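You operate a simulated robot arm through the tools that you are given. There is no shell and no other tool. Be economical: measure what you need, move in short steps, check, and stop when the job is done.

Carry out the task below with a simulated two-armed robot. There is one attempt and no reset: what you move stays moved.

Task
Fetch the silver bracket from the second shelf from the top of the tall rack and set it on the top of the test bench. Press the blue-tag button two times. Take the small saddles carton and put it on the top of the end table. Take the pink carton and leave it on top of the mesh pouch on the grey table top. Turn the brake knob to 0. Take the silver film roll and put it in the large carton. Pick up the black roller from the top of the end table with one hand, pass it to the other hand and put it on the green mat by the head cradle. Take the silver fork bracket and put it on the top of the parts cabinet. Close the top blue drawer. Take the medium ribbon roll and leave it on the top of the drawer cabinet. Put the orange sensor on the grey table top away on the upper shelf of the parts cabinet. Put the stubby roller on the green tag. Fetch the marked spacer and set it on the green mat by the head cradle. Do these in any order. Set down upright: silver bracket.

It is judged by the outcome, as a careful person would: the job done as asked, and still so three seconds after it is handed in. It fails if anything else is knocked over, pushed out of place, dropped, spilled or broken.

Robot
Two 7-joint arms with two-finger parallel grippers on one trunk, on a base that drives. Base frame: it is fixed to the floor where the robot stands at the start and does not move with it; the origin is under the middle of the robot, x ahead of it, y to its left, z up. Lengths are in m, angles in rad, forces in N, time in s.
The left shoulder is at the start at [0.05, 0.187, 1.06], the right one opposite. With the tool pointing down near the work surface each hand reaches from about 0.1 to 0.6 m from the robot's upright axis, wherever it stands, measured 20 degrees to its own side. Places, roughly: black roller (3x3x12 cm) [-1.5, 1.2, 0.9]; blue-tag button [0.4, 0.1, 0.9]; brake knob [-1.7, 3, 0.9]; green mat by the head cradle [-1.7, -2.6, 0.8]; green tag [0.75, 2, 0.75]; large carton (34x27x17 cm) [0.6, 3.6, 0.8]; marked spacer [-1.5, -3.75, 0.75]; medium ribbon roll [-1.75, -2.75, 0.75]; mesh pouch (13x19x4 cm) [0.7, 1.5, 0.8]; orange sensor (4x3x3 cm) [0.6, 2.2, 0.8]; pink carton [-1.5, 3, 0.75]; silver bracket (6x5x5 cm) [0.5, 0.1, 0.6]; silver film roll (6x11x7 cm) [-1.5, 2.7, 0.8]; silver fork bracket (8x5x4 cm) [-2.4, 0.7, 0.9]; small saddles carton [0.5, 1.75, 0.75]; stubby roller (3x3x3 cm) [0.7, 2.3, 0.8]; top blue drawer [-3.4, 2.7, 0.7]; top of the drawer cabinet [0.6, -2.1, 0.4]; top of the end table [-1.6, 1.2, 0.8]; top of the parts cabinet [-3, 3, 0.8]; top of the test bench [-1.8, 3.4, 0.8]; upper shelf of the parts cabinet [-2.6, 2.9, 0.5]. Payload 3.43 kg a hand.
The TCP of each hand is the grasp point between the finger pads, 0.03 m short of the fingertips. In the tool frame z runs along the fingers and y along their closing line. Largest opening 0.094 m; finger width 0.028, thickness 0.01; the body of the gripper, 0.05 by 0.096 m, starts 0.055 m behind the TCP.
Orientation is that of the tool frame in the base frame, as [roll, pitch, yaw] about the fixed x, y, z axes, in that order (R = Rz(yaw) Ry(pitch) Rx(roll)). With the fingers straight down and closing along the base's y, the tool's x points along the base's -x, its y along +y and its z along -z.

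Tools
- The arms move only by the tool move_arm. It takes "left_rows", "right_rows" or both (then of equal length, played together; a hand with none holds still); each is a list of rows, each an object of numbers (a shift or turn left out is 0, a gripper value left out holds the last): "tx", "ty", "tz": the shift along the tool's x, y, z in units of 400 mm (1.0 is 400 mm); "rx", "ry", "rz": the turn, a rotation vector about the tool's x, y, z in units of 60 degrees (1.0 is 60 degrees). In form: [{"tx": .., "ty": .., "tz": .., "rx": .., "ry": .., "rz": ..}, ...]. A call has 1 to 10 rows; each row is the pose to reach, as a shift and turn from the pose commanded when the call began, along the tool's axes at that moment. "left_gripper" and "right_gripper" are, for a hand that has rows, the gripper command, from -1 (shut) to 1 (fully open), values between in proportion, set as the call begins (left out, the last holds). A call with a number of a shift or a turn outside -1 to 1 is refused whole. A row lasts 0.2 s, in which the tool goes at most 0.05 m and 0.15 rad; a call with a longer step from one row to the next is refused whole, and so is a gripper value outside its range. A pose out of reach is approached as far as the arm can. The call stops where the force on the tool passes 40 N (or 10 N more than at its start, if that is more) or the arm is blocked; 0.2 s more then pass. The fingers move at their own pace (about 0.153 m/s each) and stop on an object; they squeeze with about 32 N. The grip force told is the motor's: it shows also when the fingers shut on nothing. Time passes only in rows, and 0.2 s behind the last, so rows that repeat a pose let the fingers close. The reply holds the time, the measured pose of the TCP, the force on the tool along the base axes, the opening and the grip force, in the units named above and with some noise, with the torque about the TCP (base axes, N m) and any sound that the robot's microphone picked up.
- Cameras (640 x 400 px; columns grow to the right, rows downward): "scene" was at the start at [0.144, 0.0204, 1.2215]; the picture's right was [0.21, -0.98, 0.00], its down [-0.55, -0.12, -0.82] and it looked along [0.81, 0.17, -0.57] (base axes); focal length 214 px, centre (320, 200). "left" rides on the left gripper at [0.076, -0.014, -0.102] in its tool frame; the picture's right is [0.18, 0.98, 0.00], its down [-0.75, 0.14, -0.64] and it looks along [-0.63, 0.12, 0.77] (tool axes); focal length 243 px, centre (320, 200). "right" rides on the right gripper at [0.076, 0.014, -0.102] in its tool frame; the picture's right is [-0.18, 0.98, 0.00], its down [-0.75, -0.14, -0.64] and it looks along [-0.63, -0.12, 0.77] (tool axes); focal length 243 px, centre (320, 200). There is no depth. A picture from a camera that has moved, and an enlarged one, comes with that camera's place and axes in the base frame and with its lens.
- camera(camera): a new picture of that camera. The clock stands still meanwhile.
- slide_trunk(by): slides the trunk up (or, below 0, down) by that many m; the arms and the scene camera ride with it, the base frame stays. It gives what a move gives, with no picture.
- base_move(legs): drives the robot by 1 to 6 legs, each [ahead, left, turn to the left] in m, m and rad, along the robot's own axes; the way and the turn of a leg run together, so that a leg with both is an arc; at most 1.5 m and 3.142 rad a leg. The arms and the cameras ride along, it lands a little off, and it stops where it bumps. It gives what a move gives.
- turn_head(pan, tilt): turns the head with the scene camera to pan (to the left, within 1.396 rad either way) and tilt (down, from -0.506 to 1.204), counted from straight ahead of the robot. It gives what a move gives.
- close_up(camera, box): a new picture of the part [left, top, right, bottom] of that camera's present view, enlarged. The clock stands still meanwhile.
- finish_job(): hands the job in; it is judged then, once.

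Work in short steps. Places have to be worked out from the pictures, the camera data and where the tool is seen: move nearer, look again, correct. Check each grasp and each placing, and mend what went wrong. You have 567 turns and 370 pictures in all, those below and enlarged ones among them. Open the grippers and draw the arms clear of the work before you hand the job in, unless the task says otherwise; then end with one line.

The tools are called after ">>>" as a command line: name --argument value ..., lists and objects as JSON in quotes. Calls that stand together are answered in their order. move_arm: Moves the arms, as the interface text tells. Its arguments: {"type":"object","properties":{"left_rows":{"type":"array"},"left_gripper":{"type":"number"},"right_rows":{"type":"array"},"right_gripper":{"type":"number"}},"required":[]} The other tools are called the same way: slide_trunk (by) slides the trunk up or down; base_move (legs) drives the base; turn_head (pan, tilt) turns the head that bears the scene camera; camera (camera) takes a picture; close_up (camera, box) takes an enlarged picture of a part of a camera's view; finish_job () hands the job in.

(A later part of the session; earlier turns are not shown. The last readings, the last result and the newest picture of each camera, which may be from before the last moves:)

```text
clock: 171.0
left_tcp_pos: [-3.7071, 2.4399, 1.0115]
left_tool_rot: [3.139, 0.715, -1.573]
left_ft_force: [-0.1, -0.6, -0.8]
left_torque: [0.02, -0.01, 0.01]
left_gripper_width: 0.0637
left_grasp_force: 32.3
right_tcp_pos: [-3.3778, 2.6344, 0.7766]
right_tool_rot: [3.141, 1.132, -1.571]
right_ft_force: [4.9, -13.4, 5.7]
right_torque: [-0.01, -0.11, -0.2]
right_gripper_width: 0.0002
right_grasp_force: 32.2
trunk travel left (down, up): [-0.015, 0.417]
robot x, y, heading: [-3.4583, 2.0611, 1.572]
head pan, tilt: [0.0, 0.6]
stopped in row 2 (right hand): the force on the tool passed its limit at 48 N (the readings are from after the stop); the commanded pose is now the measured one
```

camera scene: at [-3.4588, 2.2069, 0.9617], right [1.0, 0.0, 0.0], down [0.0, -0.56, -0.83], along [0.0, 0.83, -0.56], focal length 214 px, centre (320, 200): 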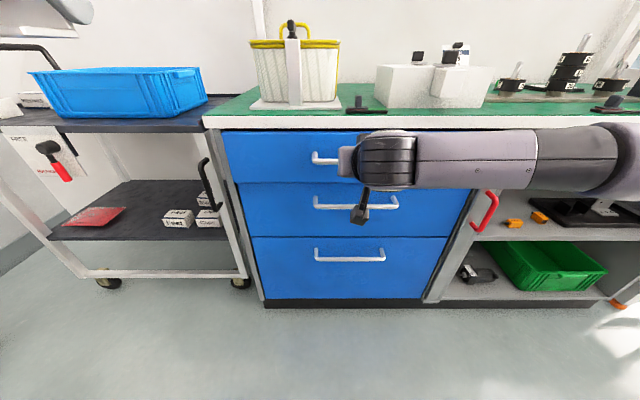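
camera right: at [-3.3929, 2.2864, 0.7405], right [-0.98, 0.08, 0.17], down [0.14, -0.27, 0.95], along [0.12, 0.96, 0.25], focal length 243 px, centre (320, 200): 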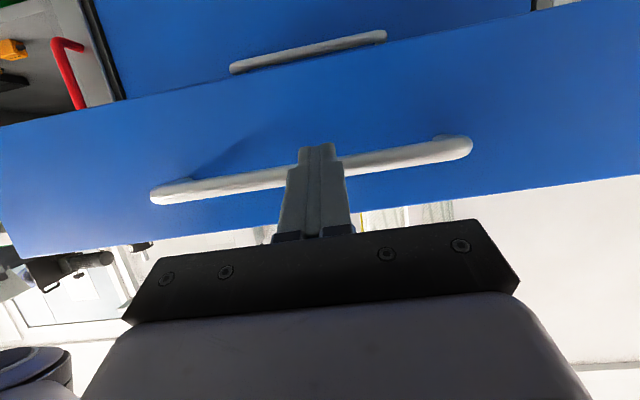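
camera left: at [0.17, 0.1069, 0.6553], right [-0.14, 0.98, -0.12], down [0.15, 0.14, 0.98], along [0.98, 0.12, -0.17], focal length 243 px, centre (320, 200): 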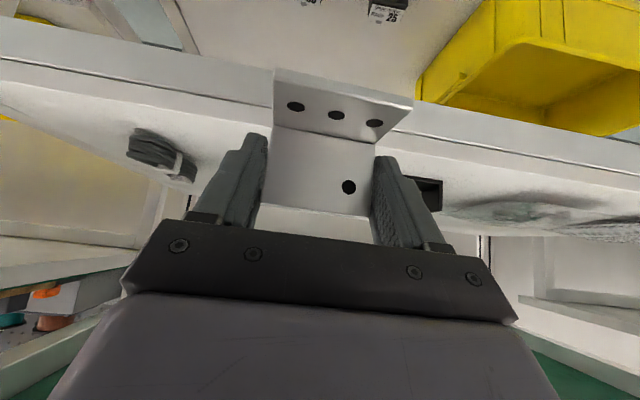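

It met a firm stop at 48 N. Withdrawing and checking that the drawer is flush.

>>> move_arm --right_rows '[{"tx": 0.05, "tz": -0.1}, {"tx": 0.1, "tz": -0.2}, {"tx": 0.15, "tz": -0.3}, {"tx": 0.2, "tz": -0.4}, {"tx": 0.25, "tz": -0.5}]'

>>> close_up --camera "scene" --box '[180, 90, 500, 290]'

```text
clock: 172.2
left_tcp_pos: [-3.7083, 2.4412, 1.011]
left_tool_rot: [3.14, 0.713, -1.573]
left_ft_force: [0.5, -0.2, -1.2]
left_torque: [0.0, -0.02, 0.02]
left_gripper_width: 0.0637
left_grasp_force: 31.8
right_tcp_pos: [-3.3761, 2.4095, 0.7695]
right_tool_rot: [-3.141, 1.129, -1.572]
right_ft_force: [0.1, -0.1, -0.4]
right_torque: [0.03, -0.01, 0.02]
right_gripper_width: 0.0002
right_grasp_force: 32.1
trunk travel left (down, up): [-0.015, 0.417]
robot x, y, heading: [-3.4561, 2.059, 1.567]
head pan, tilt: [0.0, 0.6]
```

```text
2.00 times, centred on (340, 190) of scene
camera zoom: at [-3.4584, 2.2064, 0.9617], right [1.0, 0.0, 0.0], down [0.0, -0.57, -0.82], along [0.0, 0.82, -0.57], focal length 429 px, centre (280, 220)
```

zoom: 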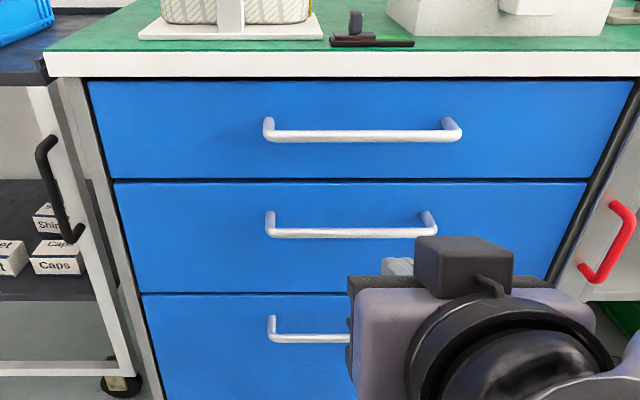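

The drawer is closed flush. Next, the test bench from its east side: I'll strafe right along the aisle to x≈-0.75.

>>> base_move --legs '[[0.03, 0, 0.003], [0, -1.4, 0], [0, -1.3, 0]]'

>>> slide_trunk --by 0.25

```text
clock: 196.2
left_tcp_pos: [-1.0172, 2.4376, 1.0105]
left_tool_rot: [3.14, 0.714, -1.596]
left_ft_force: [-0.6, 0.6, -1.6]
left_torque: [-0.01, -0.03, -0.01]
left_gripper_width: 0.0637
left_grasp_force: 32.7
right_tcp_pos: [-0.6873, 2.3969, 0.7693]
right_tool_rot: [-3.14, 1.128, -1.597]
right_ft_force: [0.0, 0.3, 0.5]
right_torque: [0.02, 0.02, 0.01]
right_gripper_width: 0.0004
right_grasp_force: 31.6
trunk travel left (down, up): [-0.015, 0.417]
robot x, y, heading: [-0.7782, 2.0485, 1.543]
head pan, tilt: [0.0, 0.6]
```

```text
clock: 198.7
left_tcp_pos: [-1.0172, 2.437, 1.2588]
left_tool_rot: [3.14, 0.714, -1.597]
left_ft_force: [0.4, -1.1, -1.1]
left_torque: [0.01, 0.0, 0.03]
left_gripper_width: 0.0637
left_grasp_force: 31.6
right_tcp_pos: [-0.6869, 2.3975, 1.0199]
right_tool_rot: [-3.141, 1.127, -1.595]
right_ft_force: [0.3, -0.3, -0.2]
right_torque: [-0.01, -0.04, -0.02]
right_gripper_width: 0.0001
right_grasp_force: 32.3
trunk travel left (down, up): [-0.265, 0.167]
robot x, y, heading: [-0.778, 2.0464, 1.543]
head pan, tilt: [0.0, 0.6]
```

Drive ahead along the bench, turn left to face it, and look.

>>> base_move --legs '[[0, -0.12, 0.028], [1.0, 0, 0], [0, 0, 1.57]]'

>>> camera --camera "scene"

```text
clock: 209.0
left_tcp_pos: [-1.038, 2.8141, 1.2597]
left_tool_rot: [3.139, 0.713, -0.06]
left_ft_force: [-0.5, 0.6, -1.0]
left_torque: [0.01, 0.04, -0.01]
left_gripper_width: 0.0637
left_grasp_force: 32.3
right_tcp_pos: [-0.988, 3.1444, 1.0202]
right_tool_rot: [-3.138, 1.127, -0.057]
right_ft_force: [0.1, 0.8, -0.7]
right_torque: [-0.02, 0.07, -0.03]
right_gripper_width: 0.0
right_grasp_force: 32.2
trunk travel left (down, up): [-0.265, 0.167]
robot x, y, heading: [-0.6428, 3.0359, 3.081]
head pan, tilt: [0.0, 0.6]
```

```text
295 pictures are left
camera scene: at [-0.7881, 3.0526, 1.2117], right [0.06, 1.0, 0.0], down [0.56, -0.03, -0.83], along [-0.82, 0.05, -0.56], focal length 214 px, centre (320, 200)
```

scene: 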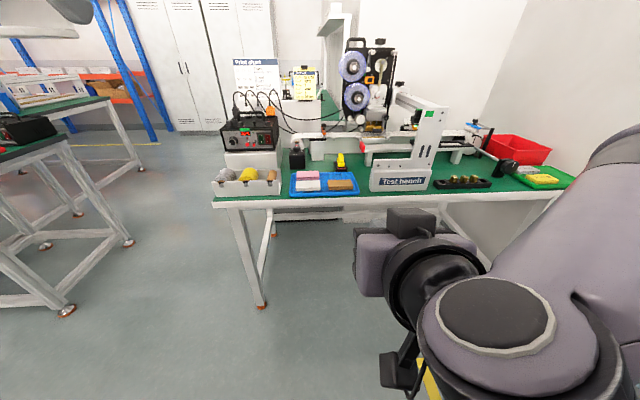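

Zooming in on the bench contents.

>>> close_up --camera "scene" --box '[200, 90, 392, 210]'

>>> close_up --camera "scene" --box '[390, 90, 582, 210]'

```text
3.33 times, centred on (296, 150) of scene
camera zoom: at [-0.7881, 3.0526, 1.2117], right [0.06, 1.0, 0.0], down [0.56, -0.03, -0.83], along [-0.82, 0.05, -0.56], focal length 715 px, centre (400, 367)
```

zoom: 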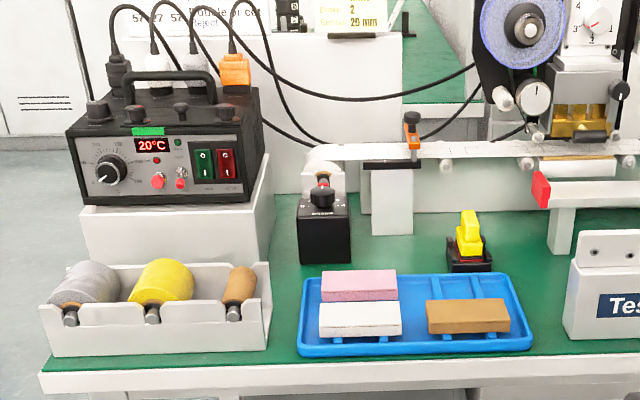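

```text
3.33 times, centred on (486, 150) of scene
camera zoom: at [-0.7881, 3.0526, 1.2117], right [0.06, 1.0, 0.0], down [0.56, -0.03, -0.83], along [-0.82, 0.05, -0.56], focal length 715 px, centre (-233, 367)
```

zoom: 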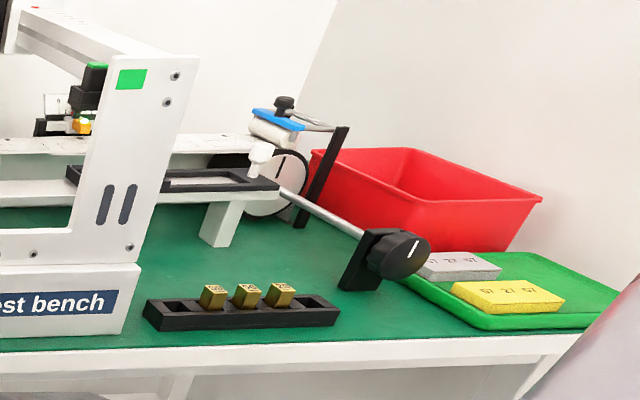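

Brake knob is on the black box (~(-1.64, 3.0, 0.9)), the film roll at (-1.50, 2.75), the pink carton at (-1.55, 3.05). For the bracket, the open green area behind the gold block rack looks largest; I'll move right to view it.

>>> base_move --legs '[[0, -0.75, 0.06]]'

>>> camera --camera "scene"

```text
clock: 216.1
left_tcp_pos: [-1.001, 3.5525, 1.2596]
left_tool_rot: [3.141, 0.715, 0.0]
left_ft_force: [0.7, 0.4, -1.1]
left_torque: [0.0, 0.0, 0.01]
left_gripper_width: 0.0638
left_grasp_force: 31.5
right_tcp_pos: [-0.9704, 3.8836, 1.0195]
right_tool_rot: [-3.141, 1.127, 0.003]
right_ft_force: [-0.5, 0.2, 0.3]
right_torque: [0.03, -0.04, 0.0]
right_gripper_width: 0.0
right_grasp_force: 32.2
trunk travel left (down, up): [-0.265, 0.167]
robot x, y, heading: [-0.6192, 3.8043, 3.138]
head pan, tilt: [0.0, 0.6]
```

```text
292 pictures are left
camera scene: at [-0.7654, 3.8039, 1.2117], right [0.0, 1.0, 0.0], down [0.56, 0.0, -0.83], along [-0.83, 0.0, -0.56], focal length 214 px, centre (320, 200)
```

scene: 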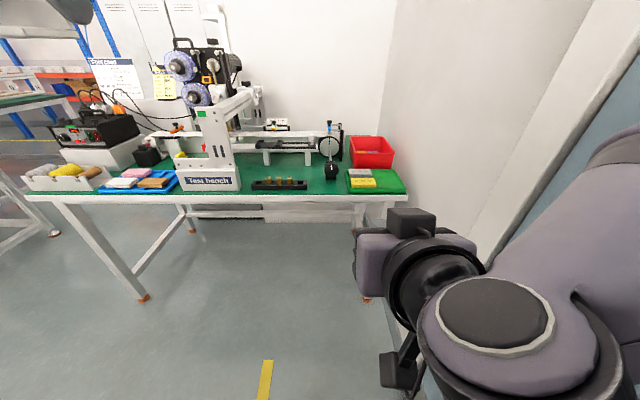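

>>> close_up --camera "scene" --box '[220, 110, 380, 210]'

```text
4.00 times, centred on (300, 160) of scene
camera zoom: at [-0.7654, 3.8039, 1.2117], right [0.0, 1.0, 0.0], down [0.56, 0.0, -0.83], along [-0.83, 0.0, -0.56], focal length 858 px, centre (400, 360)
```

zoom: 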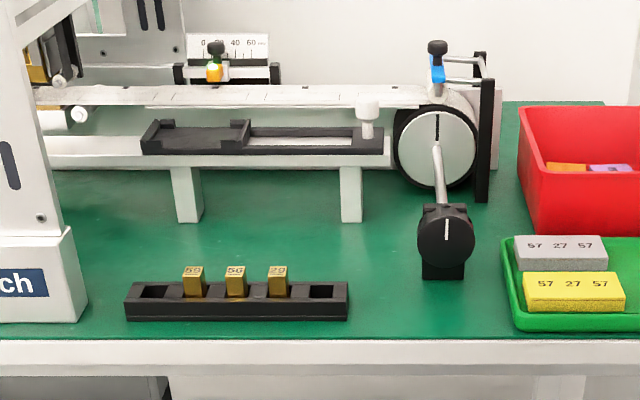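

The area behind the gold rack is free: about x -1.55…-1.67, y 3.58–3.83. I'll place the bracket at (-1.60, 3.70). Moving the base closer first.

>>> base_move --legs '[[0.3, -0.04, 0]]'

>>> camera --camera "left"

```text
clock: 218.2
left_tcp_pos: [-1.2906, 3.5716, 1.2605]
left_tool_rot: [-3.125, 0.722, 0.022]
left_ft_force: [-0.2, 0.6, -1.5]
left_torque: [-0.01, 0.01, 0.0]
left_gripper_width: 0.0636
left_grasp_force: 32.5
right_tcp_pos: [-1.2611, 3.8919, 1.026]
right_tool_rot: [-3.077, 1.147, 0.092]
right_ft_force: [0.2, -0.4, -0.1]
right_torque: [0.0, 0.0, 0.0]
right_gripper_width: 0.0002
right_grasp_force: 31.4
trunk travel left (down, up): [-0.265, 0.167]
robot x, y, heading: [-0.9162, 3.8338, -3.13]
head pan, tilt: [0.0, 0.6]
stopped in leg 1: the robot was blocked; the commanded pose is now the measured one
```

```text
290 pictures are left
camera left: at [-1.1645, 3.5855, 1.2863], right [0.15, -0.98, -0.13], down [-0.14, -0.15, 0.98], along [-0.98, -0.13, -0.16], focal length 243 px, centre (320, 200)
```

left: 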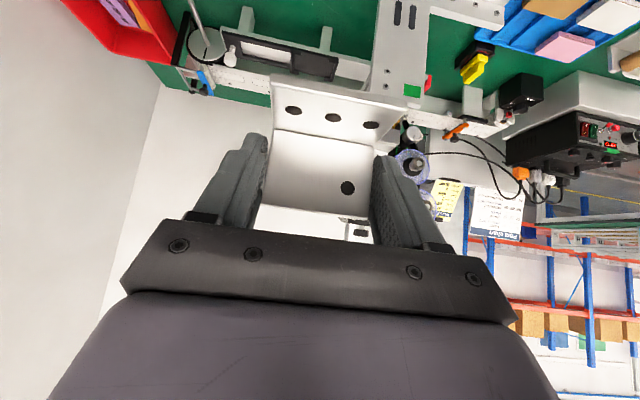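

Blocked: the right arm touched the wall. I'll shift left away from it by 7 cm.

>>> base_move --legs '[[0, 0.08, 0]]'

>>> turn_head --pan -0.6 --tilt 0.5

>>> camera --camera "scene"

```text
clock: 219.6
left_tcp_pos: [-1.2992, 3.5059, 1.2615]
left_tool_rot: [3.142, 0.714, 0.006]
left_ft_force: [0.5, 1.0, -0.7]
left_torque: [-0.03, -0.01, -0.01]
left_gripper_width: 0.0636
left_grasp_force: 31.8
right_tcp_pos: [-1.2676, 3.8274, 1.0208]
right_tool_rot: [-3.118, 1.132, 0.052]
right_ft_force: [-0.4, -0.2, -0.9]
right_torque: [0.0, 0.01, 0.01]
right_gripper_width: 0.0001
right_grasp_force: 32.4
trunk travel left (down, up): [-0.265, 0.167]
robot x, y, heading: [-0.9191, 3.7578, -3.14]
head pan, tilt: [0.0, 0.6]
```

```text
clock: 220.6
left_tcp_pos: [-1.2996, 3.5074, 1.2598]
left_tool_rot: [3.138, 0.714, 0.006]
left_ft_force: [-0.4, -0.2, -1.4]
left_torque: [0.0, 0.02, -0.01]
left_gripper_width: 0.0635
left_grasp_force: 31.7
right_tcp_pos: [-1.2667, 3.8277, 1.0203]
right_tool_rot: [-3.12, 1.133, 0.052]
right_ft_force: [0.8, -0.2, 0.5]
right_torque: [-0.02, -0.01, -0.02]
right_gripper_width: 0.0
right_grasp_force: 31.7
trunk travel left (down, up): [-0.265, 0.167]
robot x, y, heading: [-0.918, 3.76, -3.141]
head pan, tilt: [-0.6, 0.499]
```

```text
289 pictures are left
camera scene: at [-1.0515, 3.8111, 1.2208], right [0.56, 0.83, 0.0], down [0.4, -0.27, -0.88], along [-0.73, 0.49, -0.48], focal length 214 px, centre (320, 200)
```

scene: 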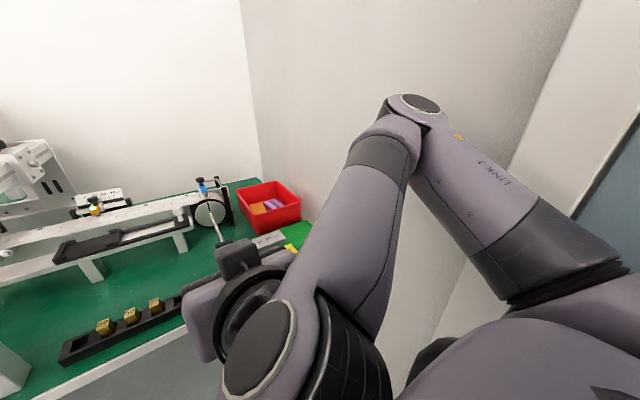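

Clear now. I'll bring the bracket down toward a pre-place point above the rack at (-1.45, 3.655, 0.98).

>>> move_arm --left_rows '[{"tx": 0.022, "ty": -0.046, "tz": 0.097}, {"tx": 0.044, "ty": -0.092, "tz": 0.194}, {"tx": 0.066, "ty": -0.138, "tz": 0.291}, {"tx": 0.088, "ty": -0.184, "tz": 0.388}, {"tx": 0.11, "ty": -0.23, "tz": 0.485}, {"tx": 0.132, "ty": -0.276, "tz": 0.582}, {"tx": 0.154, "ty": -0.322, "tz": 0.679}, {"tx": 0.175, "ty": -0.37, "tz": 0.775}, {"tx": 0.175, "ty": -0.37, "tz": 0.775}]'

>>> turn_head --pan -0.1 --tilt 0.7

>>> camera --camera "scene"

>>> camera --camera "left"

```text
clock: 222.6
left_tcp_pos: [-1.4491, 3.654, 0.9823]
left_tool_rot: [3.139, 0.715, 0.002]
left_ft_force: [0.8, -0.3, -2.0]
left_torque: [0.0, 0.03, -0.01]
left_gripper_width: 0.0637
left_grasp_force: 31.7
right_tcp_pos: [-1.2673, 3.8276, 1.0201]
right_tool_rot: [-3.118, 1.131, 0.052]
right_ft_force: [0.5, 0.6, 0.7]
right_torque: [0.01, 0.04, 0.01]
right_gripper_width: 0.0
right_grasp_force: 32.5
trunk travel left (down, up): [-0.265, 0.167]
robot x, y, heading: [-0.914, 3.7581, -3.139]
head pan, tilt: [-0.6, 0.499]
```

```text
clock: 223.5
left_tcp_pos: [-1.4502, 3.6539, 0.9827]
left_tool_rot: [3.14, 0.715, 0.003]
left_ft_force: [0.0, -0.5, -0.4]
left_torque: [-0.02, -0.01, 0.0]
left_gripper_width: 0.0634
left_grasp_force: 31.7
right_tcp_pos: [-1.2662, 3.8277, 1.0194]
right_tool_rot: [-3.119, 1.132, 0.05]
right_ft_force: [-0.1, 0.4, 0.6]
right_torque: [0.03, 0.02, 0.02]
right_gripper_width: 0.0
right_grasp_force: 32.4
trunk travel left (down, up): [-0.265, 0.167]
robot x, y, heading: [-0.9179, 3.7575, -3.142]
head pan, tilt: [-0.099, 0.7]
```

```text
288 pictures are left
camera scene: at [-1.0608, 3.7682, 1.2031], right [0.1, 1.0, 0.0], down [0.64, -0.06, -0.77], along [-0.76, 0.07, -0.64], focal length 214 px, centre (320, 200)
```

scene: 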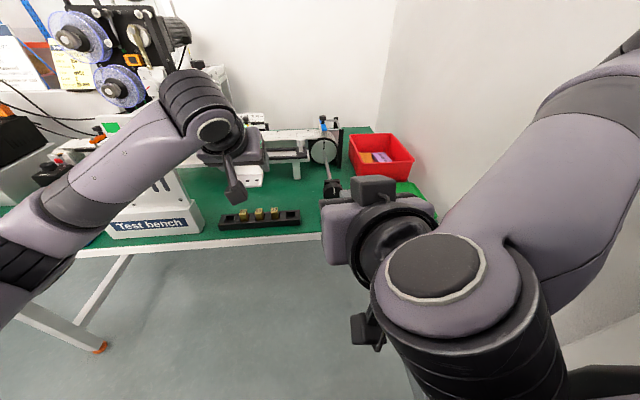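

```text
287 pictures are left
camera left: at [-1.3247, 3.6689, 1.0095], right [0.15, -0.98, -0.12], down [-0.15, -0.14, 0.98], along [-0.98, -0.12, -0.17], focal length 243 px, centre (320, 200)
```

left: 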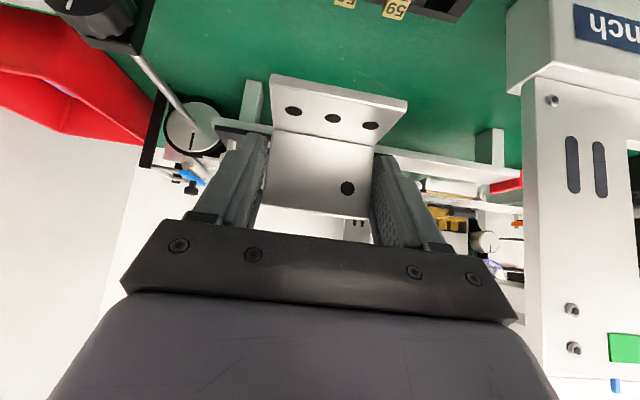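

The target area is clear between the rails and rack. Moving in to (-1.60, 3.654, 0.88).

>>> move_arm --left_rows '[{"tx": -0.04, "tz": 0.09}, {"tx": -0.07, "tz": 0.18}, {"tx": -0.09, "tz": 0.28}, {"tx": -0.11, "tz": 0.37}, {"tx": -0.12, "tz": 0.435}, {"tx": -0.12, "tz": 0.435}]'

>>> camera --camera "left"

```text
clock: 224.9
left_tcp_pos: [-1.5989, 3.6519, 0.8801]
left_tool_rot: [3.138, 0.713, 0.003]
left_ft_force: [0.1, -0.1, -0.8]
left_torque: [-0.03, -0.01, -0.03]
left_gripper_width: 0.0635
left_grasp_force: 32.1
right_tcp_pos: [-1.267, 3.8266, 1.0212]
right_tool_rot: [-3.12, 1.131, 0.049]
right_ft_force: [0.5, 0.0, 0.9]
right_torque: [-0.03, 0.0, 0.01]
right_gripper_width: 0.0
right_grasp_force: 32.2
trunk travel left (down, up): [-0.265, 0.167]
robot x, y, heading: [-0.9177, 3.757, -3.141]
head pan, tilt: [-0.099, 0.7]
```

```text
286 pictures are left
camera left: at [-1.4734, 3.6664, 0.9069], right [0.14, -0.98, -0.12], down [-0.15, -0.14, 0.98], along [-0.98, -0.12, -0.17], focal length 243 px, centre (320, 200)
```

left: 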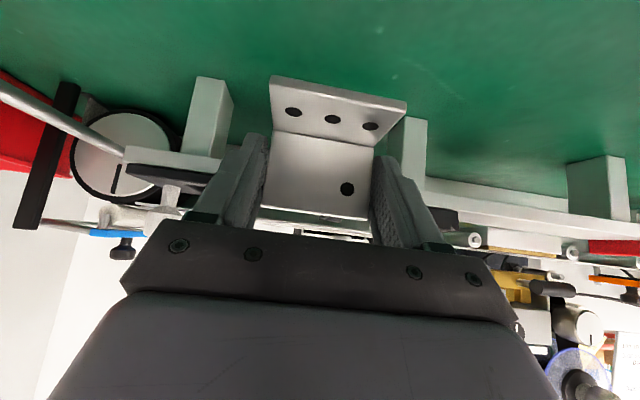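

Posts are at x≈-1.66, 4 cm beyond the fingertips. Lowering.

>>> move_arm --left_rows '[{"tx": 0.022, "tz": 0.025}, {"tx": 0.044, "tz": 0.05}, {"tx": 0.057, "tz": 0.066}]'

>>> move_arm --left_rows '[{"tx": 0.0066, "tz": 0.0075}, {"tx": 0.013, "tz": 0.015}]'

>>> close_up --camera "left" --box '[240, 40, 440, 165]'

```text
clock: 225.7
left_tcp_pos: [-1.5993, 3.6513, 0.8443]
left_tool_rot: [3.141, 0.713, 0.002]
left_ft_force: [-0.1, -0.2, -1.5]
left_torque: [-0.04, -0.01, -0.01]
left_gripper_width: 0.0634
left_grasp_force: 32.0
right_tcp_pos: [-1.2665, 3.8276, 1.0205]
right_tool_rot: [-3.119, 1.133, 0.049]
right_ft_force: [-0.2, 1.6, 0.2]
right_torque: [0.02, 0.0, 0.0]
right_gripper_width: 0.0001
right_grasp_force: 31.6
trunk travel left (down, up): [-0.265, 0.167]
robot x, y, heading: [-0.919, 3.7549, -3.133]
head pan, tilt: [-0.099, 0.7]
```

```text
clock: 226.3
left_tcp_pos: [-1.6005, 3.6516, 0.8362]
left_tool_rot: [3.139, 0.714, 0.004]
left_ft_force: [-0.7, -0.4, -1.7]
left_torque: [-0.02, -0.02, 0.03]
left_gripper_width: 0.0636
left_grasp_force: 31.7
right_tcp_pos: [-1.2672, 3.8267, 1.0202]
right_tool_rot: [-3.119, 1.133, 0.052]
right_ft_force: [0.5, -0.4, -0.3]
right_torque: [-0.01, -0.01, 0.02]
right_gripper_width: 0.0
right_grasp_force: 31.6
trunk travel left (down, up): [-0.265, 0.167]
robot x, y, heading: [-0.9154, 3.7571, -3.139]
head pan, tilt: [-0.099, 0.7]
```

```text
3.20 times, centred on (340, 102) of left
camera zoom: at [-1.4746, 3.6668, 0.8641], right [0.15, -0.98, -0.12], down [-0.15, -0.14, 0.98], along [-0.98, -0.12, -0.17], focal length 776 px, centre (256, 512)
```

zoom: 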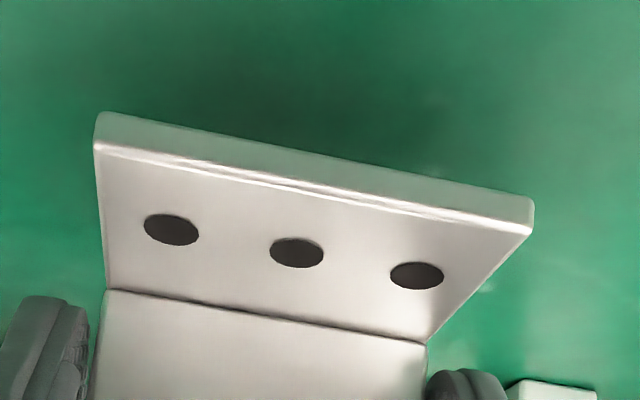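

Nearly on the surface. Continuing in 3–4 mm steps until contact.

>>> move_arm --left_rows '[{"tx": 0.0066, "tz": 0.0075}, {"tx": 0.013, "tz": 0.015}]'

>>> move_arm --left_rows '[{"tx": 0.005, "tz": 0.0055}, {"tx": 0.01, "tz": 0.011}]'

```text
clock: 226.9
left_tcp_pos: [-1.6002, 3.6511, 0.8285]
left_tool_rot: [3.14, 0.714, 0.003]
left_ft_force: [-0.6, -0.4, -0.3]
left_torque: [0.0, 0.01, 0.0]
left_gripper_width: 0.0638
left_grasp_force: 32.1
right_tcp_pos: [-1.2665, 3.8266, 1.0197]
right_tool_rot: [-3.118, 1.132, 0.051]
right_ft_force: [-0.2, 0.2, -0.3]
right_torque: [0.0, -0.02, 0.03]
right_gripper_width: 0.0
right_grasp_force: 32.2
trunk travel left (down, up): [-0.265, 0.167]
robot x, y, heading: [-0.9172, 3.7564, -3.139]
head pan, tilt: [-0.099, 0.7]
```

```text
clock: 227.5
left_tcp_pos: [-1.6001, 3.6512, 0.8213]
left_tool_rot: [3.139, 0.712, 0.003]
left_ft_force: [0.3, 0.0, -1.4]
left_torque: [0.01, -0.01, -0.02]
left_gripper_width: 0.0637
left_grasp_force: 32.0
right_tcp_pos: [-1.2679, 3.8278, 1.0189]
right_tool_rot: [-3.12, 1.133, 0.051]
right_ft_force: [-0.2, 0.4, -0.4]
right_torque: [-0.03, 0.03, 0.01]
right_gripper_width: 0.0
right_grasp_force: 32.3
trunk travel left (down, up): [-0.265, 0.167]
robot x, y, heading: [-0.9145, 3.7573, -3.137]
head pan, tilt: [-0.099, 0.7]
```

>>> move_arm --left_rows '[{"tx": 0.005, "tz": 0.0055}, {"tx": 0.01, "tz": 0.011}]'

>>> move_arm --left_rows '[{"tx": 0.005, "tz": 0.0055}, {"tx": 0.01, "tz": 0.011}]'

>>> close_up --camera "left" --box '[240, 40, 440, 165]'

```text
clock: 228.1
left_tcp_pos: [-1.6005, 3.6518, 0.8175]
left_tool_rot: [3.14, 0.715, 0.006]
left_ft_force: [0.0, 0.6, -0.6]
left_torque: [0.04, -0.06, 0.02]
left_gripper_width: 0.0639
left_grasp_force: 31.3
right_tcp_pos: [-1.2658, 3.8276, 1.0196]
right_tool_rot: [-3.12, 1.132, 0.051]
right_ft_force: [0.2, 0.7, -0.4]
right_torque: [-0.02, -0.01, 0.01]
right_gripper_width: 0.0001
right_grasp_force: 32.0
trunk travel left (down, up): [-0.265, 0.167]
robot x, y, heading: [-0.9135, 3.7578, -3.138]
head pan, tilt: [-0.099, 0.7]
```

```text
clock: 228.7
left_tcp_pos: [-1.5995, 3.6515, 0.8162]
left_tool_rot: [3.14, 0.724, 0.003]
left_ft_force: [-2.5, -2.9, 17.7]
left_torque: [0.03, -0.53, -0.04]
left_gripper_width: 0.0637
left_grasp_force: 32.1
right_tcp_pos: [-1.2651, 3.828, 1.0202]
right_tool_rot: [-3.12, 1.134, 0.051]
right_ft_force: [0.1, 0.0, -0.1]
right_torque: [-0.01, 0.01, 0.03]
right_gripper_width: 0.0
right_grasp_force: 31.8
trunk travel left (down, up): [-0.265, 0.167]
robot x, y, heading: [-0.9167, 3.7581, -3.137]
head pan, tilt: [-0.099, 0.7]
```

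```text
3.20 times, centred on (340, 102) of left
camera zoom: at [-1.4738, 3.6676, 0.8427], right [0.14, -0.98, -0.12], down [-0.14, -0.14, 0.98], along [-0.98, -0.12, -0.16], focal length 776 px, centre (256, 512)
```

zoom: 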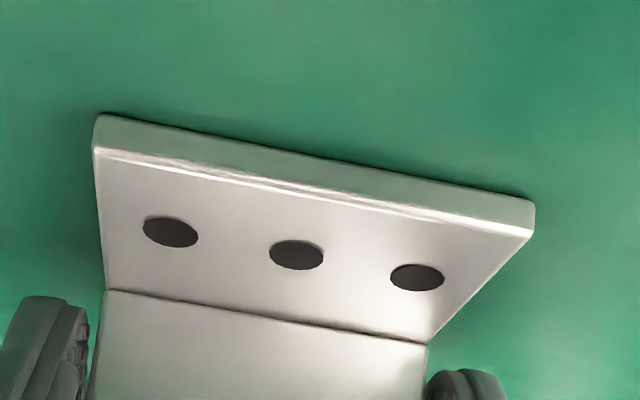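

Flat contact on the bench (18 N). Opening and backing out.

>>> move_arm --left_rows '[{"tz": -0.004}, {"tz": -0.004}, {"tz": -0.004}]' --left_gripper 0.9

>>> move_arm --left_rows '[{"tz": -0.08}, {"tz": -0.16}, {"tz": -0.26}, {"tz": -0.36}]'

>>> camera --camera "left"

```text
clock: 229.5
left_tcp_pos: [-1.5966, 3.6542, 0.8115]
left_tool_rot: [3.139, 0.713, 0.002]
left_ft_force: [-0.8, -1.8, 2.6]
left_torque: [0.07, -0.13, -0.1]
left_gripper_width: 0.0869
left_grasp_force: 0.0
right_tcp_pos: [-1.2658, 3.827, 1.0209]
right_tool_rot: [-3.119, 1.133, 0.05]
right_ft_force: [-0.9, -0.3, -0.3]
right_torque: [-0.01, 0.02, 0.02]
right_gripper_width: 0.0002
right_grasp_force: 32.0
trunk travel left (down, up): [-0.265, 0.167]
robot x, y, heading: [-0.9184, 3.7558, -3.136]
head pan, tilt: [-0.099, 0.7]
```

```text
clock: 230.5
left_tcp_pos: [-1.5029, 3.6521, 0.9214]
left_tool_rot: [3.137, 0.714, 0.005]
left_ft_force: [-0.8, -1.0, -0.4]
left_torque: [-0.02, 0.01, 0.03]
left_gripper_width: 0.0891
left_grasp_force: 0.0
right_tcp_pos: [-1.266, 3.8277, 1.02]
right_tool_rot: [-3.119, 1.133, 0.05]
right_ft_force: [-0.3, -0.7, 0.3]
right_torque: [-0.01, 0.0, 0.02]
right_gripper_width: 0.0
right_grasp_force: 32.6
trunk travel left (down, up): [-0.265, 0.167]
robot x, y, heading: [-0.92, 3.7591, -3.141]
head pan, tilt: [-0.099, 0.7]
```

```text
283 pictures are left
camera left: at [-1.3768, 3.6679, 0.9486], right [0.15, -0.98, -0.12], down [-0.15, -0.14, 0.98], along [-0.98, -0.12, -0.17], focal length 243 px, centre (320, 200)
```

left: 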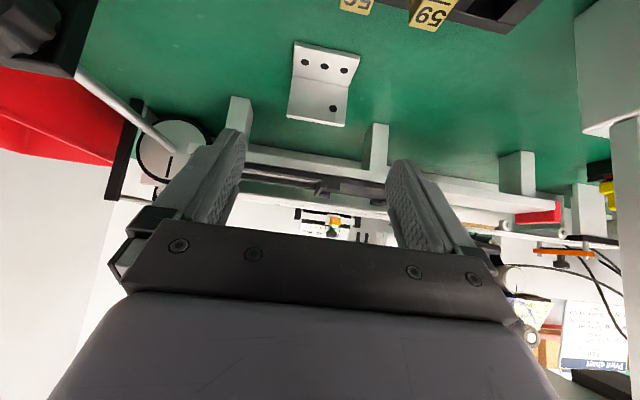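

Bracket stands upright on the bench. I'll withdraw the left hand, back up, and strafe left to face the brake knob.

>>> move_arm --left_rows '[{"tz": -0.1}, {"tz": -0.2}, {"tz": -0.3}, {"tz": -0.4}, {"tz": -0.5}]'

>>> base_move --legs '[[-0.2, 0, 0], [0, 0.55, 0]]'

>>> turn_head --pan 0.0 --tilt 0.5

>>> camera --camera "scene"

```text
clock: 231.9
left_tcp_pos: [-1.4575, 3.6149, 0.9957]
left_tool_rot: [3.048, 0.713, 0.028]
left_ft_force: [0.1, -0.3, 0.1]
left_torque: [-0.02, 0.01, -0.02]
left_gripper_width: 0.0896
left_grasp_force: 0.1
left hand out of reach, approached as far as the arm can: row 3, 4, 5
right_tcp_pos: [-1.2663, 3.8269, 1.0196]
right_tool_rot: [-3.119, 1.133, 0.049]
right_ft_force: [0.3, 0.9, -0.1]
right_torque: [0.0, 0.0, -0.01]
right_gripper_width: 0.0
right_grasp_force: 32.3
trunk travel left (down, up): [-0.265, 0.167]
robot x, y, heading: [-0.9179, 3.7587, -3.138]
head pan, tilt: [-0.099, 0.7]
stopped in row 5 (left hand): the arm was blocked; the commanded pose is now the measured one
```

```text
clock: 238.5
left_tcp_pos: [-1.2651, 3.0709, 0.9961]
left_tool_rot: [3.05, 0.712, 0.013]
left_ft_force: [-0.2, 0.0, 0.2]
left_torque: [0.0, 0.01, 0.03]
left_gripper_width: 0.0894
left_grasp_force: 0.1
right_tcp_pos: [-1.0717, 3.2793, 1.0208]
right_tool_rot: [-3.119, 1.133, 0.036]
right_ft_force: [-0.3, 0.7, -0.6]
right_torque: [-0.03, -0.01, 0.0]
right_gripper_width: 0.0
right_grasp_force: 31.5
trunk travel left (down, up): [-0.265, 0.167]
robot x, y, heading: [-0.7217, 3.2059, 3.135]
head pan, tilt: [-0.099, 0.7]
```

```text
clock: 239.2
left_tcp_pos: [-1.2654, 3.0712, 0.9968]
left_tool_rot: [3.049, 0.712, 0.013]
left_ft_force: [-0.3, -0.6, -0.3]
left_torque: [-0.01, -0.01, -0.03]
left_gripper_width: 0.0892
left_grasp_force: 0.0
right_tcp_pos: [-1.0718, 3.2799, 1.0204]
right_tool_rot: [-3.119, 1.133, 0.033]
right_ft_force: [0.4, -0.7, -0.5]
right_torque: [0.0, 0.01, 0.0]
right_gripper_width: 0.0
right_grasp_force: 31.6
trunk travel left (down, up): [-0.265, 0.167]
robot x, y, heading: [-0.7247, 3.2045, 3.134]
head pan, tilt: [0.0, 0.499]
```

```text
282 pictures are left
camera scene: at [-0.8729, 3.2098, 1.2208], right [0.01, 1.0, 0.0], down [0.48, 0.0, -0.88], along [-0.88, 0.01, -0.48], focal length 214 px, centre (320, 200)
```

scene: 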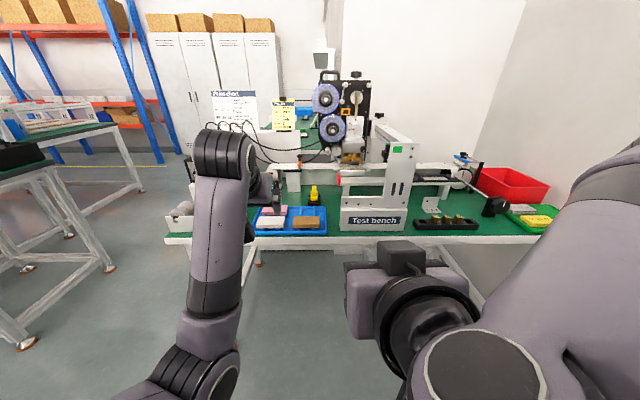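

I'll look at the brake box with the left wrist camera.

>>> camera --camera "left"

```text
281 pictures are left
camera left: at [-1.1408, 3.0961, 1.0222], right [0.21, -0.98, -0.05], down [-0.14, -0.08, 0.99], along [-0.97, -0.2, -0.16], focal length 243 px, centre (320, 200)
```

left: 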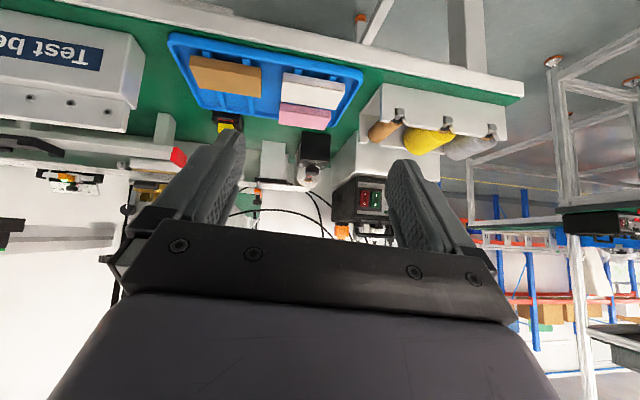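

I'll turn the left tool to vertical, raise it, and move in to view the knob from above.

>>> move_arm --left_rows '[{"ry": 0.14, "tz": -0.05}, {"ry": 0.28, "tz": -0.1}, {"ry": 0.42, "tz": -0.12}, {"ry": 0.56, "tz": -0.12}, {"ry": 0.68, "tz": -0.12}]'

>>> base_move --legs '[[0.12, 0, 0]]'

>>> camera --camera "left"

```text
clock: 240.4
left_tcp_pos: [-1.3071, 3.0779, 1.0558]
left_tool_rot: [3.07, 0.01, 0.087]
left_ft_force: [-0.5, 0.2, -0.1]
left_torque: [0.0, 0.03, 0.0]
left_gripper_width: 0.0894
left_grasp_force: 0.1
left hand out of reach, approached as far as the arm can: row 1, 2, 3, 4, 5
right_tcp_pos: [-1.0709, 3.2799, 1.02]
right_tool_rot: [-3.121, 1.134, 0.034]
right_ft_force: [0.3, 0.0, 0.0]
right_torque: [0.02, 0.0, 0.02]
right_gripper_width: 0.0002
right_grasp_force: 31.6
trunk travel left (down, up): [-0.265, 0.167]
robot x, y, heading: [-0.7213, 3.2046, 3.127]
head pan, tilt: [0.0, 0.499]
```

```text
clock: 241.6
left_tcp_pos: [-1.4261, 3.0787, 1.0592]
left_tool_rot: [3.076, 0.017, 0.087]
left_ft_force: [0.1, 0.3, -0.3]
left_torque: [-0.02, -0.03, -0.01]
left_gripper_width: 0.0894
left_grasp_force: 0.0
right_tcp_pos: [-1.1905, 3.2811, 1.0198]
right_tool_rot: [-3.118, 1.133, 0.036]
right_ft_force: [0.3, -0.5, 0.2]
right_torque: [0.03, -0.06, -0.01]
right_gripper_width: 0.0
right_grasp_force: 31.6
trunk travel left (down, up): [-0.265, 0.167]
robot x, y, heading: [-0.8421, 3.2083, 3.134]
head pan, tilt: [0.0, 0.499]
```

```text
280 pictures are left
camera left: at [-1.3496, 3.1071, 1.1595], right [0.27, -0.96, 0.06], down [-0.73, -0.16, 0.66], along [-0.63, -0.22, -0.75], focal length 243 px, centre (320, 200)
```

left: 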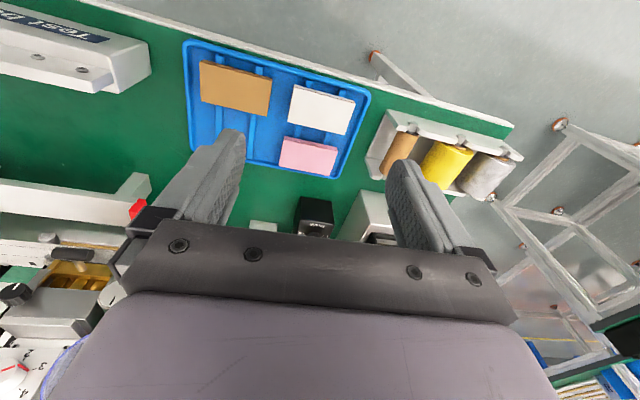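

The gripper hides it. I'll move the left hand aside and raise the trunk so the scene camera can see the knob from above.

>>> move_arm --left_rows '[{"ty": 0.1}, {"ty": 0.2}, {"ty": 0.3}, {"ty": 0.4}, {"ty": 0.5}, {"ty": 0.6}, {"ty": 0.7}]'

>>> slide_trunk --by 0.16

>>> turn_head --pan 0.25 --tilt 0.6

>>> camera --camera "scene"

>>> close_up --camera "scene" --box '[240, 120, 400, 220]'

```text
clock: 243.2
left_tcp_pos: [-1.4026, 2.8003, 1.0763]
left_tool_rot: [3.077, 0.018, 0.088]
left_ft_force: [-0.9, 0.2, 0.4]
left_torque: [0.03, -0.02, 0.03]
left_gripper_width: 0.0893
left_grasp_force: 0.0
right_tcp_pos: [-1.1899, 3.2807, 1.0199]
right_tool_rot: [-3.116, 1.133, 0.038]
right_ft_force: [-0.2, -0.1, -0.3]
right_torque: [-0.02, 0.0, -0.01]
right_gripper_width: 0.0001
right_grasp_force: 32.2
trunk travel left (down, up): [-0.265, 0.167]
robot x, y, heading: [-0.8379, 3.2055, 3.136]
head pan, tilt: [0.0, 0.499]
```

```text
clock: 245.1
left_tcp_pos: [-1.4022, 2.8023, 1.2368]
left_tool_rot: [3.078, 0.018, 0.087]
left_ft_force: [0.2, -0.3, 0.1]
left_torque: [0.03, 0.0, -0.02]
left_gripper_width: 0.0893
left_grasp_force: 0.0
right_tcp_pos: [-1.1908, 3.2812, 1.1785]
right_tool_rot: [-3.12, 1.133, 0.038]
right_ft_force: [-0.6, 0.4, -0.6]
right_torque: [0.02, -0.01, 0.05]
right_gripper_width: 0.0
right_grasp_force: 31.8
trunk travel left (down, up): [-0.425, 0.007]
robot x, y, heading: [-0.841, 3.2131, 3.13]
head pan, tilt: [0.0, 0.499]
```

```text
clock: 245.8
left_tcp_pos: [-1.4018, 2.8019, 1.2366]
left_tool_rot: [3.077, 0.02, 0.087]
left_ft_force: [0.7, 0.0, 0.5]
left_torque: [0.01, 0.0, 0.03]
left_gripper_width: 0.0893
left_grasp_force: 0.0
right_tcp_pos: [-1.1899, 3.2812, 1.181]
right_tool_rot: [-3.119, 1.133, 0.037]
right_ft_force: [-0.7, -0.4, 0.7]
right_torque: [0.02, 0.01, 0.0]
right_gripper_width: 0.0
right_grasp_force: 32.4
trunk travel left (down, up): [-0.425, 0.007]
robot x, y, heading: [-0.8372, 3.2084, 3.13]
head pan, tilt: [0.25, 0.6]
```

```text
279 pictures are left
camera scene: at [-0.9867, 3.189, 1.3718], right [-0.24, 0.97, 0.0], down [0.55, 0.13, -0.83], along [-0.8, -0.2, -0.56], focal length 214 px, centre (320, 200)
```

scene: 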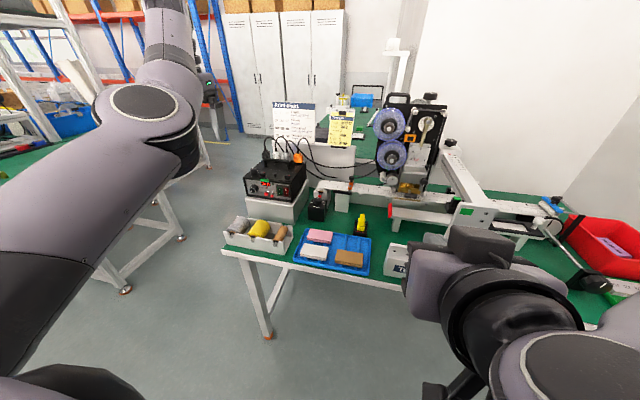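

```text
4.00 times, centred on (320, 170) of scene
camera zoom: at [-0.9867, 3.189, 1.3718], right [-0.24, 0.97, 0.0], down [0.55, 0.13, -0.83], along [-0.8, -0.2, -0.56], focal length 858 px, centre (320, 320)
```

zoom: 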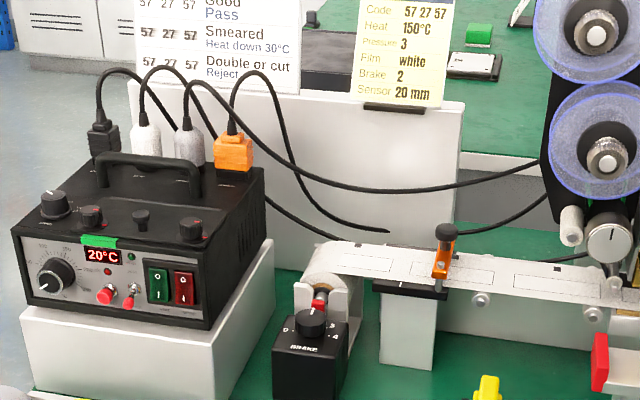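

Zooming on the brake knob itself.

>>> close_up --camera "scene" --box '[301, 187, 333, 207]'

```text
16.00 times, centred on (317, 197) of scene
camera zoom: at [-0.9867, 3.189, 1.3718], right [-0.24, 0.97, 0.0], down [0.55, 0.13, -0.83], along [-0.8, -0.2, -0.56], focal length 3432 px, centre (368, 248)
```

zoom: 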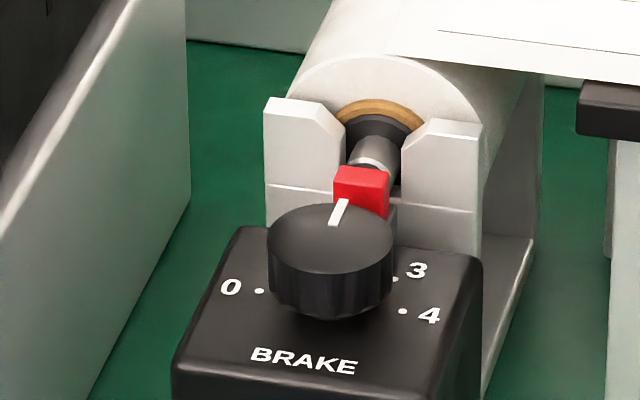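

The knob sits at about (-1.69, 3.003), pointing at 2 (away from me); 0 is a quarter-turn counter-clockwise from above. Before closing in, I'll retract the right hand so it stays clear of the gantry.

>>> move_arm --right_rows '[{"tx": 0.05, "tz": -0.11}, {"tx": 0.1, "tz": -0.22}, {"tx": 0.15, "tz": -0.33}, {"tx": 0.2, "tz": -0.44}]'

```text
clock: 246.4
left_tcp_pos: [-1.4032, 2.8012, 1.2365]
left_tool_rot: [3.078, 0.017, 0.088]
left_ft_force: [-0.1, -0.2, 0.2]
left_torque: [0.01, 0.0, -0.04]
left_gripper_width: 0.0893
left_grasp_force: 0.2
right_tcp_pos: [-1.1777, 3.3347, 1.1731]
right_tool_rot: [-3.046, 1.096, -0.234]
right_ft_force: [-0.9, 0.0, -0.2]
right_torque: [-0.01, -0.05, -0.01]
right_gripper_width: 0.0
right_grasp_force: 31.9
right hand out of reach, approached as far as the arm can: row 1, 2
trunk travel left (down, up): [-0.425, 0.007]
robot x, y, heading: [-0.8456, 3.2063, 3.132]
head pan, tilt: [0.25, 0.6]
stopped in row 2 (right hand): the arm was blocked; the commanded pose is now the measured one
```

It's at its fold limit; I'll turn it to tool-down first, then pull it in.

>>> move_arm --right_rows '[{"ry": 0.14}, {"ry": 0.28}, {"ry": 0.42}, {"ry": 0.56}, {"ry": 0.7}, {"ry": 0.84}, {"ry": 0.98}]'

>>> move_arm --right_rows '[{"tx": 0.1}, {"tx": 0.2}, {"tx": 0.3}]'

```text
clock: 248.0
left_tcp_pos: [-1.4032, 2.8014, 1.2362]
left_tool_rot: [3.078, 0.016, 0.086]
left_ft_force: [-1.0, -0.4, 0.9]
left_torque: [-0.01, 0.0, -0.01]
left_gripper_width: 0.0894
left_grasp_force: 0.0
right_tcp_pos: [-1.1772, 3.334, 1.1733]
right_tool_rot: [-3.096, 0.068, -0.31]
right_ft_force: [0.1, 0.1, 0.0]
right_torque: [-0.01, 0.01, -0.03]
right_gripper_width: 0.0002
right_grasp_force: 32.5
trunk travel left (down, up): [-0.425, 0.007]
robot x, y, heading: [-0.8439, 3.2099, 3.136]
head pan, tilt: [0.25, 0.6]
```

```text
clock: 248.8
left_tcp_pos: [-1.4023, 2.8024, 1.2369]
left_tool_rot: [3.078, 0.018, 0.087]
left_ft_force: [-1.0, 0.9, 0.0]
left_torque: [0.01, 0.0, -0.04]
left_gripper_width: 0.0895
left_grasp_force: 0.1
right_tcp_pos: [-1.0859, 3.3042, 1.1662]
right_tool_rot: [-3.092, 0.081, -0.335]
right_ft_force: [-6.4, -3.6, -1.9]
right_torque: [0.34, -0.47, -0.61]
right_gripper_width: 0.0001
right_grasp_force: 31.7
trunk travel left (down, up): [-0.425, 0.007]
robot x, y, heading: [-0.8382, 3.2096, 3.134]
head pan, tilt: [0.25, 0.6]
stopped in row 3 (right hand): the force on the tool passed its limit at 135 N (the readings are from after the stop); the commanded pose is now the measured one
```

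The right hand touched the torso; I'll ease it off slightly. Meanwhile I'll square the left tool and bring it to y≈3.0.

>>> move_arm --right_rows '[{"tx": -0.05}, {"tx": -0.08}, {"tx": -0.08}, {"tx": -0.08}, {"tx": -0.08}, {"tx": -0.08}]' --left_rows '[{"ty": -0.09, "rx": 0.03, "rz": 0.04, "ry": 0.017}, {"ty": -0.18, "rx": 0.061, "rz": 0.083, "ry": 0.017}, {"ty": -0.27, "rx": 0.061, "rz": 0.083, "ry": 0.017}, {"ty": -0.36, "rx": 0.061, "rz": 0.083, "ry": 0.017}, {"ty": -0.45, "rx": 0.061, "rz": 0.083, "ry": 0.017}, {"ty": -0.5, "rx": 0.061, "rz": 0.083, "ry": 0.017}]' --left_gripper -0.1

>>> base_move --legs '[[0.23, 0, 0.005]]'

>>> camera --camera "left"

```text
clock: 250.2
left_tcp_pos: [-1.4228, 3.0004, 1.2239]
left_tool_rot: [-3.141, -0.004, 0.002]
left_ft_force: [-1.2, 0.4, 0.3]
left_torque: [0.03, 0.0, -0.01]
left_gripper_width: 0.042
left_grasp_force: 0.1
right_tcp_pos: [-1.116, 3.3143, 1.1703]
right_tool_rot: [-3.092, 0.083, -0.333]
right_ft_force: [0.2, 0.0, -0.4]
right_torque: [-0.03, -0.02, 0.01]
right_gripper_width: 0.0
right_grasp_force: 32.6
trunk travel left (down, up): [-0.425, 0.007]
robot x, y, heading: [-0.8406, 3.2064, 3.131]
head pan, tilt: [0.25, 0.6]
```

```text
clock: 251.9
left_tcp_pos: [-1.6569, 3.0014, 1.2239]
left_tool_rot: [3.14, -0.002, 0.003]
left_ft_force: [-0.9, 0.4, 0.2]
left_torque: [0.01, -0.06, -0.01]
left_gripper_width: 0.0424
left_grasp_force: 0.0
right_tcp_pos: [-1.3509, 3.3154, 1.1702]
right_tool_rot: [-3.092, 0.08, -0.33]
right_ft_force: [0.6, 0.7, -0.1]
right_torque: [0.02, -0.03, 0.0]
right_gripper_width: 0.0
right_grasp_force: 32.4
trunk travel left (down, up): [-0.425, 0.007]
robot x, y, heading: [-1.0749, 3.2111, 3.138]
head pan, tilt: [0.25, 0.6]
```

```text
276 pictures are left
camera left: at [-1.5792, 3.0158, 1.326], right [0.19, -0.98, 0.0], down [-0.76, -0.14, 0.64], along [-0.63, -0.12, -0.77], focal length 243 px, centre (320, 200)
```

left: 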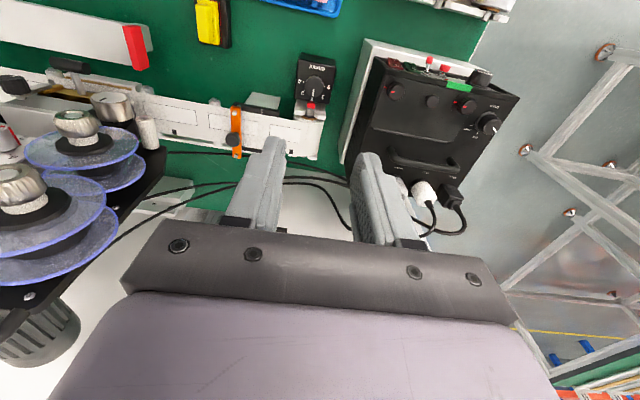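

Knob located at (-1.691, 3.000). Zooming for detail and clearances.

>>> close_up --camera "left" --box '[268, 43, 364, 103]'

```text
6.67 times, centred on (316, 73) of left
camera zoom: at [-1.5792, 3.0158, 1.326], right [0.19, -0.98, 0.0], down [-0.76, -0.14, 0.64], along [-0.63, -0.12, -0.77], focal length 1618 px, centre (347, 1047)
```

zoom: 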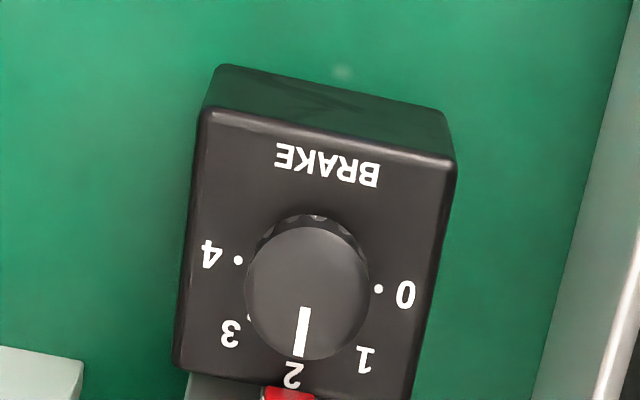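

Scale confirmed: 0 is 90° from 2, toward -y (counter-clockwise from above). I'll pre-rotate the fingers −24° and descend toward the knob.

>>> move_arm --left_rows '[{"tx": -0.04, "tz": 0.1, "rz": 0.1}, {"tx": -0.085, "tz": 0.2, "rz": 0.2}, {"tx": -0.085, "tz": 0.3, "rz": 0.3}, {"tx": -0.085, "tz": 0.4, "rz": 0.4}, {"tx": -0.085, "tz": 0.5, "rz": 0.4}, {"tx": -0.085, "tz": 0.6, "rz": 0.4}, {"tx": -0.085, "tz": 0.68, "rz": 0.4}]'

>>> camera --camera "left"

```text
clock: 253.5
left_tcp_pos: [-1.6874, 3.0008, 0.9507]
left_tool_rot: [3.139, -0.003, -0.415]
left_ft_force: [0.1, 0.1, 0.2]
left_torque: [0.0, -0.04, 0.0]
left_gripper_width: 0.0421
left_grasp_force: 0.0
right_tcp_pos: [-1.3502, 3.3155, 1.1716]
right_tool_rot: [-3.09, 0.084, -0.328]
right_ft_force: [0.4, -0.5, 0.0]
right_torque: [0.05, 0.0, 0.0]
right_gripper_width: 0.0
right_grasp_force: 32.1
trunk travel left (down, up): [-0.425, 0.007]
robot x, y, heading: [-1.0724, 3.2087, 3.136]
head pan, tilt: [0.25, 0.6]
```

```text
274 pictures are left
camera left: at [-1.6113, 2.9836, 1.0526], right [-0.23, -0.97, 0.0], down [-0.75, 0.18, 0.64], along [-0.62, 0.15, -0.77], focal length 243 px, centre (320, 200)
```

left: 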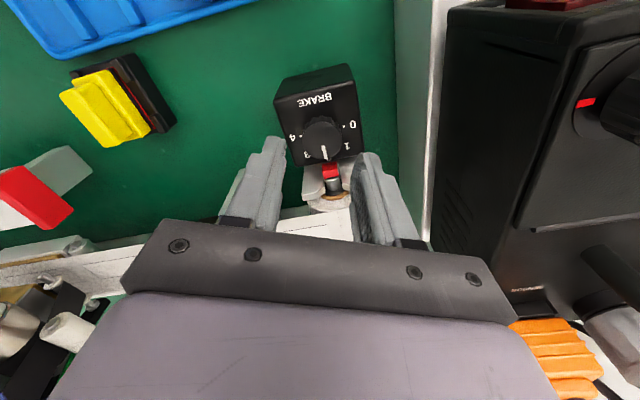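

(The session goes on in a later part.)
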